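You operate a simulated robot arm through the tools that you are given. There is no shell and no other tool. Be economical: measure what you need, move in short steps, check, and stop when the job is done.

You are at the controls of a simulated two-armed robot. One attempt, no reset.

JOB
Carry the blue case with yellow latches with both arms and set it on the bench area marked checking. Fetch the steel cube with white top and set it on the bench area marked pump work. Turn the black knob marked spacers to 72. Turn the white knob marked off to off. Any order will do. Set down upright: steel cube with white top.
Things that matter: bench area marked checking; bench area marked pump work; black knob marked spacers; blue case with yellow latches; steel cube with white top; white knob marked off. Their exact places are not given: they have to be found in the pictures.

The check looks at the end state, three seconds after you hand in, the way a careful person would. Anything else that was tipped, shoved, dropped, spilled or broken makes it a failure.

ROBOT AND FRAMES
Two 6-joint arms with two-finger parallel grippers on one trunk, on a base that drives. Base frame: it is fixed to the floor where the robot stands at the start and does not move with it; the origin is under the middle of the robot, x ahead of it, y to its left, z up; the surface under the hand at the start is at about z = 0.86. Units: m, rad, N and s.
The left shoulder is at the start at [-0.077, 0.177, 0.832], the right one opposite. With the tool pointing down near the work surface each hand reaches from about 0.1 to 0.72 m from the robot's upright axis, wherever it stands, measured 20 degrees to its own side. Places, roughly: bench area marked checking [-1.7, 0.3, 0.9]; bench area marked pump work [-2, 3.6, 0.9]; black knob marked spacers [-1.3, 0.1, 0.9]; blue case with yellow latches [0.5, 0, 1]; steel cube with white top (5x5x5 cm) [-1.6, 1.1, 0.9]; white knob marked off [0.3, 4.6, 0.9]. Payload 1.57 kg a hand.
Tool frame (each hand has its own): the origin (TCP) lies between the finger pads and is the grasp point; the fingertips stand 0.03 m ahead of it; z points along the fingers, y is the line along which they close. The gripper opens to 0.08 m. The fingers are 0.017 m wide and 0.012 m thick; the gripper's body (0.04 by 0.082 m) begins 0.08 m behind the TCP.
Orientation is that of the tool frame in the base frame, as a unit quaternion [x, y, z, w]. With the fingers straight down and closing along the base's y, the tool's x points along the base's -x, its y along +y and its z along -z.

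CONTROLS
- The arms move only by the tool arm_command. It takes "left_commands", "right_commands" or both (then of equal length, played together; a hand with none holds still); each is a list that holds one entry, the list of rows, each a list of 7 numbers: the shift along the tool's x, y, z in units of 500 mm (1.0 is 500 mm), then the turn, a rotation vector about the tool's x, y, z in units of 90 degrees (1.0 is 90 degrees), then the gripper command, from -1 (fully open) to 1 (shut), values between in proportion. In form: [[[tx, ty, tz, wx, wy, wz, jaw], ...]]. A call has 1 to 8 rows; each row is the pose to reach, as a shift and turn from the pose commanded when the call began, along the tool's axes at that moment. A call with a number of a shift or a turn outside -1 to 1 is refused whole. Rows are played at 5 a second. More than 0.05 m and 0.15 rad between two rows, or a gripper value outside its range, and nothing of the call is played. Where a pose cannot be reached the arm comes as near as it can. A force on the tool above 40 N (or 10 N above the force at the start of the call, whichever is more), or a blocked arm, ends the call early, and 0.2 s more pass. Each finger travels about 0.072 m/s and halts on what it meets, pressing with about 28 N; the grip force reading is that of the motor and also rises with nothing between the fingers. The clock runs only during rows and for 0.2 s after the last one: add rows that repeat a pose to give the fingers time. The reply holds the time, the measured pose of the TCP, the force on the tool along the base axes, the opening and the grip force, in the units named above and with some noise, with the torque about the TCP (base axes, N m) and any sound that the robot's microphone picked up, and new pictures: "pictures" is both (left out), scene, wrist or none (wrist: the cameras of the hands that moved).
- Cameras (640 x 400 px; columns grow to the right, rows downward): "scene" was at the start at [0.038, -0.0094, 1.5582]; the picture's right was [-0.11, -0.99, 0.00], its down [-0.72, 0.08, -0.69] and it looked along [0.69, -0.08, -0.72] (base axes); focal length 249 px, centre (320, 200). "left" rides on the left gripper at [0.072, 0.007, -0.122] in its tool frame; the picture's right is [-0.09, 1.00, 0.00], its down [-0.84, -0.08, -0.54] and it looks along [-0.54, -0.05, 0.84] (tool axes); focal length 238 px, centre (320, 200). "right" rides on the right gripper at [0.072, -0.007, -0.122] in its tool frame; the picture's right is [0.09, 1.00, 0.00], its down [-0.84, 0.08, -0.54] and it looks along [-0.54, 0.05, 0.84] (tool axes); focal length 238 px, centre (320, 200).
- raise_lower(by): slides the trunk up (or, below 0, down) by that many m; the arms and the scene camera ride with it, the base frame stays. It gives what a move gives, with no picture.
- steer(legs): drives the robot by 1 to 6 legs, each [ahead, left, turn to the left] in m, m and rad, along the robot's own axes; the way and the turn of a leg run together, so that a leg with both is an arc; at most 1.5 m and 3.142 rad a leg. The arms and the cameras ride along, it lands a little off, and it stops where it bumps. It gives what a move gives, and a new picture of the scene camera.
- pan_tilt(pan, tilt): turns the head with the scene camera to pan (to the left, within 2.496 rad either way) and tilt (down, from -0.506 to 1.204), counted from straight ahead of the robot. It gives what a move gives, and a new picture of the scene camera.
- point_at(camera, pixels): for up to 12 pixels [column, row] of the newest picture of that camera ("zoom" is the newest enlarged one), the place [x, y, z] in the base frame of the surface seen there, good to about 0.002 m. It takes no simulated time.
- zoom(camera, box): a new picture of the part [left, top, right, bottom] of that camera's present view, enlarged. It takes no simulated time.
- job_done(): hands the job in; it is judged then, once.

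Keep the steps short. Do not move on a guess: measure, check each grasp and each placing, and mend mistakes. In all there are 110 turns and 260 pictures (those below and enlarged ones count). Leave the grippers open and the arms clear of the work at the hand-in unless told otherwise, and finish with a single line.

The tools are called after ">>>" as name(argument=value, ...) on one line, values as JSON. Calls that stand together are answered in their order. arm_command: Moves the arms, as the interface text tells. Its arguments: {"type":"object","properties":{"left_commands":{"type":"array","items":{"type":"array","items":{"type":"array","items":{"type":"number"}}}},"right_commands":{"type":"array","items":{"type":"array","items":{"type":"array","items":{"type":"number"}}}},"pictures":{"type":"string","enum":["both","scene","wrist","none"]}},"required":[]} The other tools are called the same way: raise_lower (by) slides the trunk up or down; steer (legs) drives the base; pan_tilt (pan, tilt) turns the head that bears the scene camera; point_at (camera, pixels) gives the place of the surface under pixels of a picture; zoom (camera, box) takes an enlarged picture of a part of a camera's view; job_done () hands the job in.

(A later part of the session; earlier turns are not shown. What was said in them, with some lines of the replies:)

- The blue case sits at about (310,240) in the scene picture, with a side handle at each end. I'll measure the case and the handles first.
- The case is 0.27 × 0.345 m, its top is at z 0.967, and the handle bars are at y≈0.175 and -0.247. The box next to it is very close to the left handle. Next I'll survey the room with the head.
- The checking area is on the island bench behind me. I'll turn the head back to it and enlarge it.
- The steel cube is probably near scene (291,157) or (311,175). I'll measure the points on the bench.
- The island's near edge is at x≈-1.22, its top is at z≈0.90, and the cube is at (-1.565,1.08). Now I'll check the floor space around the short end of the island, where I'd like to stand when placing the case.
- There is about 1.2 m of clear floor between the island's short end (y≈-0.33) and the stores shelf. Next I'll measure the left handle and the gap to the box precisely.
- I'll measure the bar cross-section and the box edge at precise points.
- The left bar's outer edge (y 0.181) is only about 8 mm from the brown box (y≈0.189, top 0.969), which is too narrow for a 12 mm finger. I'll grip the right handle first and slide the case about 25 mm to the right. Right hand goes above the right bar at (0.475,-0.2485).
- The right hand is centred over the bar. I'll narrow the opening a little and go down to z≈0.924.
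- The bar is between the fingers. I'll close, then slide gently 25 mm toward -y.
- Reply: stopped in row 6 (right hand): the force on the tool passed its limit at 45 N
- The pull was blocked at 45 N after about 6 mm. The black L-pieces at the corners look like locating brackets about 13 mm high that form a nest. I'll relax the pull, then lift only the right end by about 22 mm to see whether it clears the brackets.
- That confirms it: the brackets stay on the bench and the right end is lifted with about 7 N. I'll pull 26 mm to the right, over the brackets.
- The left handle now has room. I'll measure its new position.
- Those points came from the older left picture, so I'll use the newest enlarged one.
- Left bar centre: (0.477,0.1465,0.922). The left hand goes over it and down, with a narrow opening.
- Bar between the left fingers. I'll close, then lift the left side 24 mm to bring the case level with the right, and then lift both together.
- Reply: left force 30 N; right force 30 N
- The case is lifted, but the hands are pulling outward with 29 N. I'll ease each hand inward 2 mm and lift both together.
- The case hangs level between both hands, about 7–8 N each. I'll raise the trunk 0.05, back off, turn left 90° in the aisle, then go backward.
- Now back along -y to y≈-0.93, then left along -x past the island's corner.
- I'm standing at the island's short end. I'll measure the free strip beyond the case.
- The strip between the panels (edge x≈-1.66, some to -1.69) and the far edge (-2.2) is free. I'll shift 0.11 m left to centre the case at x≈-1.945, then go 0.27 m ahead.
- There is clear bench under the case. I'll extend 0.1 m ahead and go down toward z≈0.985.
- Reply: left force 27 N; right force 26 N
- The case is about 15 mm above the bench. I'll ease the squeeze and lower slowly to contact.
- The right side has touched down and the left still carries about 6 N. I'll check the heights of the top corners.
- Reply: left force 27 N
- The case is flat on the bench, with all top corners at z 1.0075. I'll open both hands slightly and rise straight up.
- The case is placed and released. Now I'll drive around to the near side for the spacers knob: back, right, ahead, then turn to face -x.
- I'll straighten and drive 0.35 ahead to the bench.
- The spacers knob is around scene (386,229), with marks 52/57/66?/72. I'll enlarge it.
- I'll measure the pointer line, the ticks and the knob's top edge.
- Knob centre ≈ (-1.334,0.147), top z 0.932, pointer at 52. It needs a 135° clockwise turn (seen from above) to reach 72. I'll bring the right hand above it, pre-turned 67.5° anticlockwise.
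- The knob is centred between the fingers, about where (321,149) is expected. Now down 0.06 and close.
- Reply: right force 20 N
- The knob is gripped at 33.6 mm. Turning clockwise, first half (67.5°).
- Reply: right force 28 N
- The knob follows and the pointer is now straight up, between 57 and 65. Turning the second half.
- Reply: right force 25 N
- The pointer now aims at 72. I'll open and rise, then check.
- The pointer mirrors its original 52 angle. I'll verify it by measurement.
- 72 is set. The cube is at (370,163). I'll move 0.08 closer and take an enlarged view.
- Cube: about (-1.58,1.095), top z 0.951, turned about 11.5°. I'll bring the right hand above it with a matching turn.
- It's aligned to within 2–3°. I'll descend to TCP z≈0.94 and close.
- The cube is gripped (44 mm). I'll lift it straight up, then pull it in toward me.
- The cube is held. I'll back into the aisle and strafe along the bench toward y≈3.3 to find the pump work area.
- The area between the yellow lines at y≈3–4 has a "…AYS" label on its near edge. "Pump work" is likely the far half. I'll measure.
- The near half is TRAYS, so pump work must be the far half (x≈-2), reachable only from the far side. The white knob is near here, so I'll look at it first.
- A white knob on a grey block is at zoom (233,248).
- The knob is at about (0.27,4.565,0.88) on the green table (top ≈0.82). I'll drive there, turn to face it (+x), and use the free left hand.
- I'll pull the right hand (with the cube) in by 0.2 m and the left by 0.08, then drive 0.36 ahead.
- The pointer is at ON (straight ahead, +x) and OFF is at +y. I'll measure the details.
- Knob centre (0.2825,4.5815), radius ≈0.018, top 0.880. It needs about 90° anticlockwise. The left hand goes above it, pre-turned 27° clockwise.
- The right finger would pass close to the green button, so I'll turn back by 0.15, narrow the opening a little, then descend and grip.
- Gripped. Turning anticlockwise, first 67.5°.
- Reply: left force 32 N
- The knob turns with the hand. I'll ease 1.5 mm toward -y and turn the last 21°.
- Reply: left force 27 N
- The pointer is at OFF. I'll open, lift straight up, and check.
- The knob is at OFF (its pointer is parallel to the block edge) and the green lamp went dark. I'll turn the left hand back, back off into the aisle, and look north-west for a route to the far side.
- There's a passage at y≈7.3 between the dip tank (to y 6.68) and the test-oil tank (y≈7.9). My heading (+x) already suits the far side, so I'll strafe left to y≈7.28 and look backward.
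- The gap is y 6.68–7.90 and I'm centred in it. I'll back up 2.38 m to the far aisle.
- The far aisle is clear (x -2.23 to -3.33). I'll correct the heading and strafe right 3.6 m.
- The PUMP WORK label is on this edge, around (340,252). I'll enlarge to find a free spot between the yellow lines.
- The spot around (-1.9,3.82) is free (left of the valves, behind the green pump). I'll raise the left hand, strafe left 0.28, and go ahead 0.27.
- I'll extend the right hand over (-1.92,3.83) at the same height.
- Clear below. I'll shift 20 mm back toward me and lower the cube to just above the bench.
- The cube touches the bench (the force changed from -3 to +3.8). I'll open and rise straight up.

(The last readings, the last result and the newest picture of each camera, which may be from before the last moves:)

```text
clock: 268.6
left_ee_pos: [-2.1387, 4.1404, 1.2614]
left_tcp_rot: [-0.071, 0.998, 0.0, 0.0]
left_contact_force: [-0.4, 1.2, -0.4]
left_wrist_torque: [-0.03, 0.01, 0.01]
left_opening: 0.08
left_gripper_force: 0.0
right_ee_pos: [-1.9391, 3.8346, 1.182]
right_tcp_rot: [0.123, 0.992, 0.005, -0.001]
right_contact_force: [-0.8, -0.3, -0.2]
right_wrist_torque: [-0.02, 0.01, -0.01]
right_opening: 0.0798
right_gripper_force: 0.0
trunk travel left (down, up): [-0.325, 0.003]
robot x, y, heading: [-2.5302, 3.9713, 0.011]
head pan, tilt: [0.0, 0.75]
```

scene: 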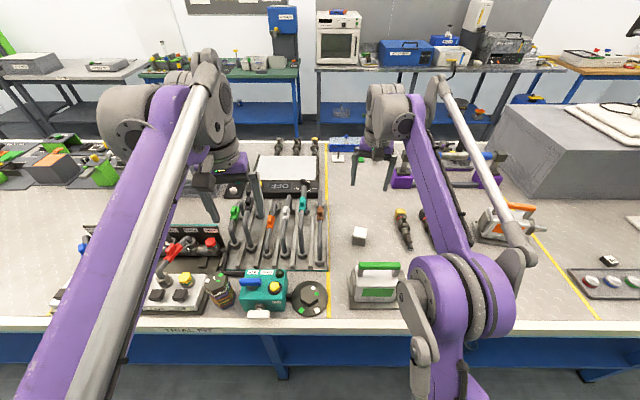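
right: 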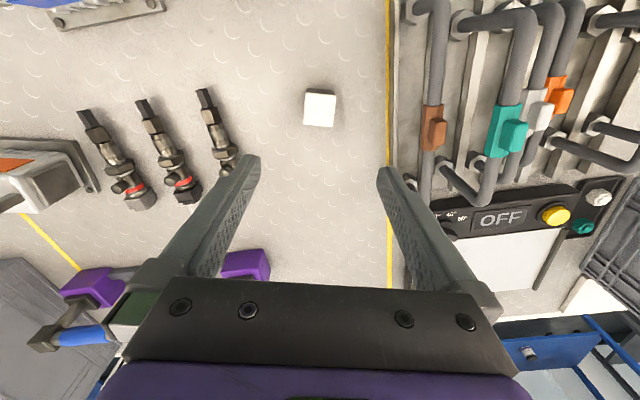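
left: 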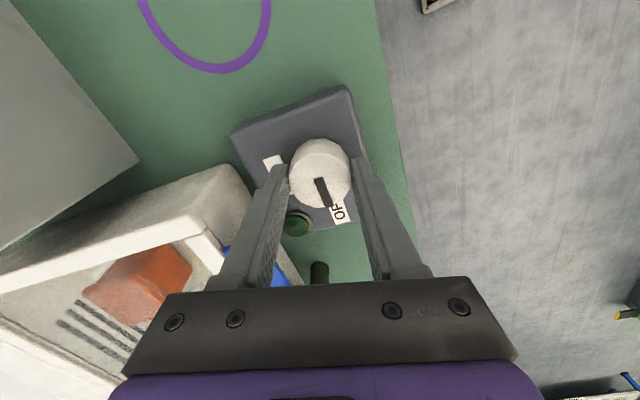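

The cube stands upright with its white top up. I'll drive straight back (hands above everything) and take a final look.

>>> steer(legs=[[-0.3, 0, 0]])

>>> zoom(camera="scene", box=[280, 100, 480, 260])

>>> pan_tilt(pan=-1.2, tilt=0.4)

>>> zoom(camera="scene", box=[240, 80, 440, 200])

```text
clock: 270.7
left_ee_pos: [-2.4293, 4.137, 1.2612]
left_tcp_rot: [-0.072, 0.997, 0.0, 0.0]
left_contact_force: [-0.1, -0.7, -0.7]
left_wrist_torque: [0.06, -0.04, -0.03]
left_opening: 0.0802
left_gripper_force: 0.1
right_ee_pos: [-2.2318, 3.832, 1.1812]
right_tcp_rot: [0.122, 0.993, 0.005, -0.001]
right_contact_force: [0.1, -0.3, 0.1]
right_wrist_torque: [0.0, -0.01, -0.02]
right_opening: 0.08
right_gripper_force: 0.1
trunk travel left (down, up): [-0.325, 0.003]
robot x, y, heading: [-2.821, 3.968, 0.013]
head pan, tilt: [0.0, 0.75]
```

scene: 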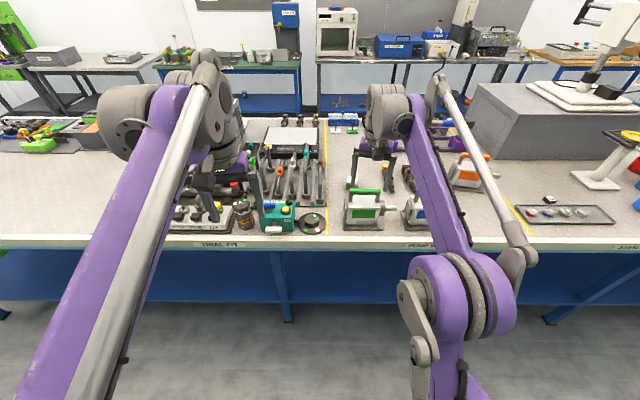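

```text
2.50 times, centred on (380, 180) of scene
```

zoom: 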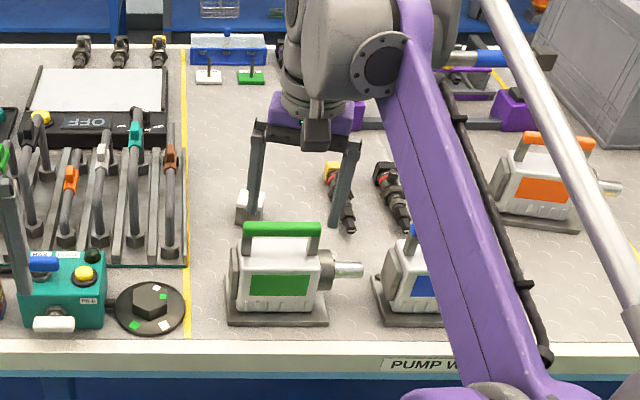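

```text
clock: 272.1
left_ee_pos: [-2.4313, 4.1375, 1.261]
left_tcp_rot: [-0.072, 0.997, 0.0, 0.0]
left_contact_force: [-0.4, -0.4, 0.6]
left_wrist_torque: [0.0, -0.01, -0.02]
left_opening: 0.0799
left_gripper_force: 0.0
right_ee_pos: [-2.2328, 3.8314, 1.1814]
right_tcp_rot: [0.123, 0.992, 0.005, -0.001]
right_contact_force: [0.7, -0.6, 0.4]
right_wrist_torque: [-0.01, 0.04, 0.0]
right_opening: 0.0799
right_gripper_force: 0.1
trunk travel left (down, up): [-0.325, 0.003]
robot x, y, heading: [-2.8248, 3.9678, 0.006]
head pan, tilt: [-1.201, 0.4]
```

scene: 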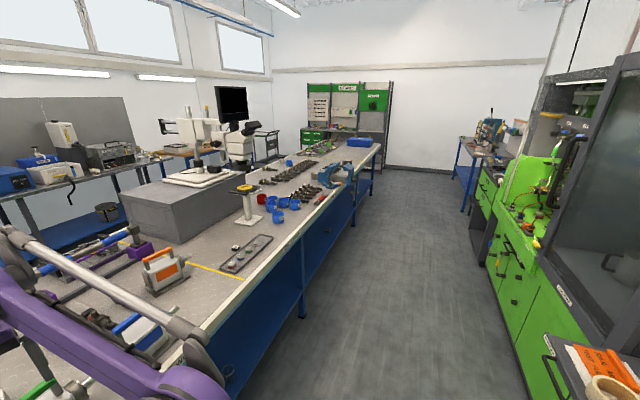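

```text
3.20 times, centred on (340, 140) of scene
```

zoom: 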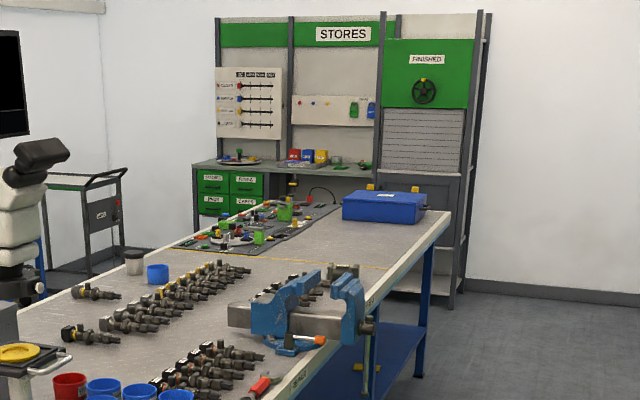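

The "PUMP W…" label confirms the area, the cube stands in it, and the case is on the checking area. The grippers are open and clear, so I'm handing in.

>>> job_done()

```text
The job is handed in.
```

The case is on the checking area, the cube stands upright on pump work, the spacers knob is at 72, the white knob is at off, and I have handed the job in.
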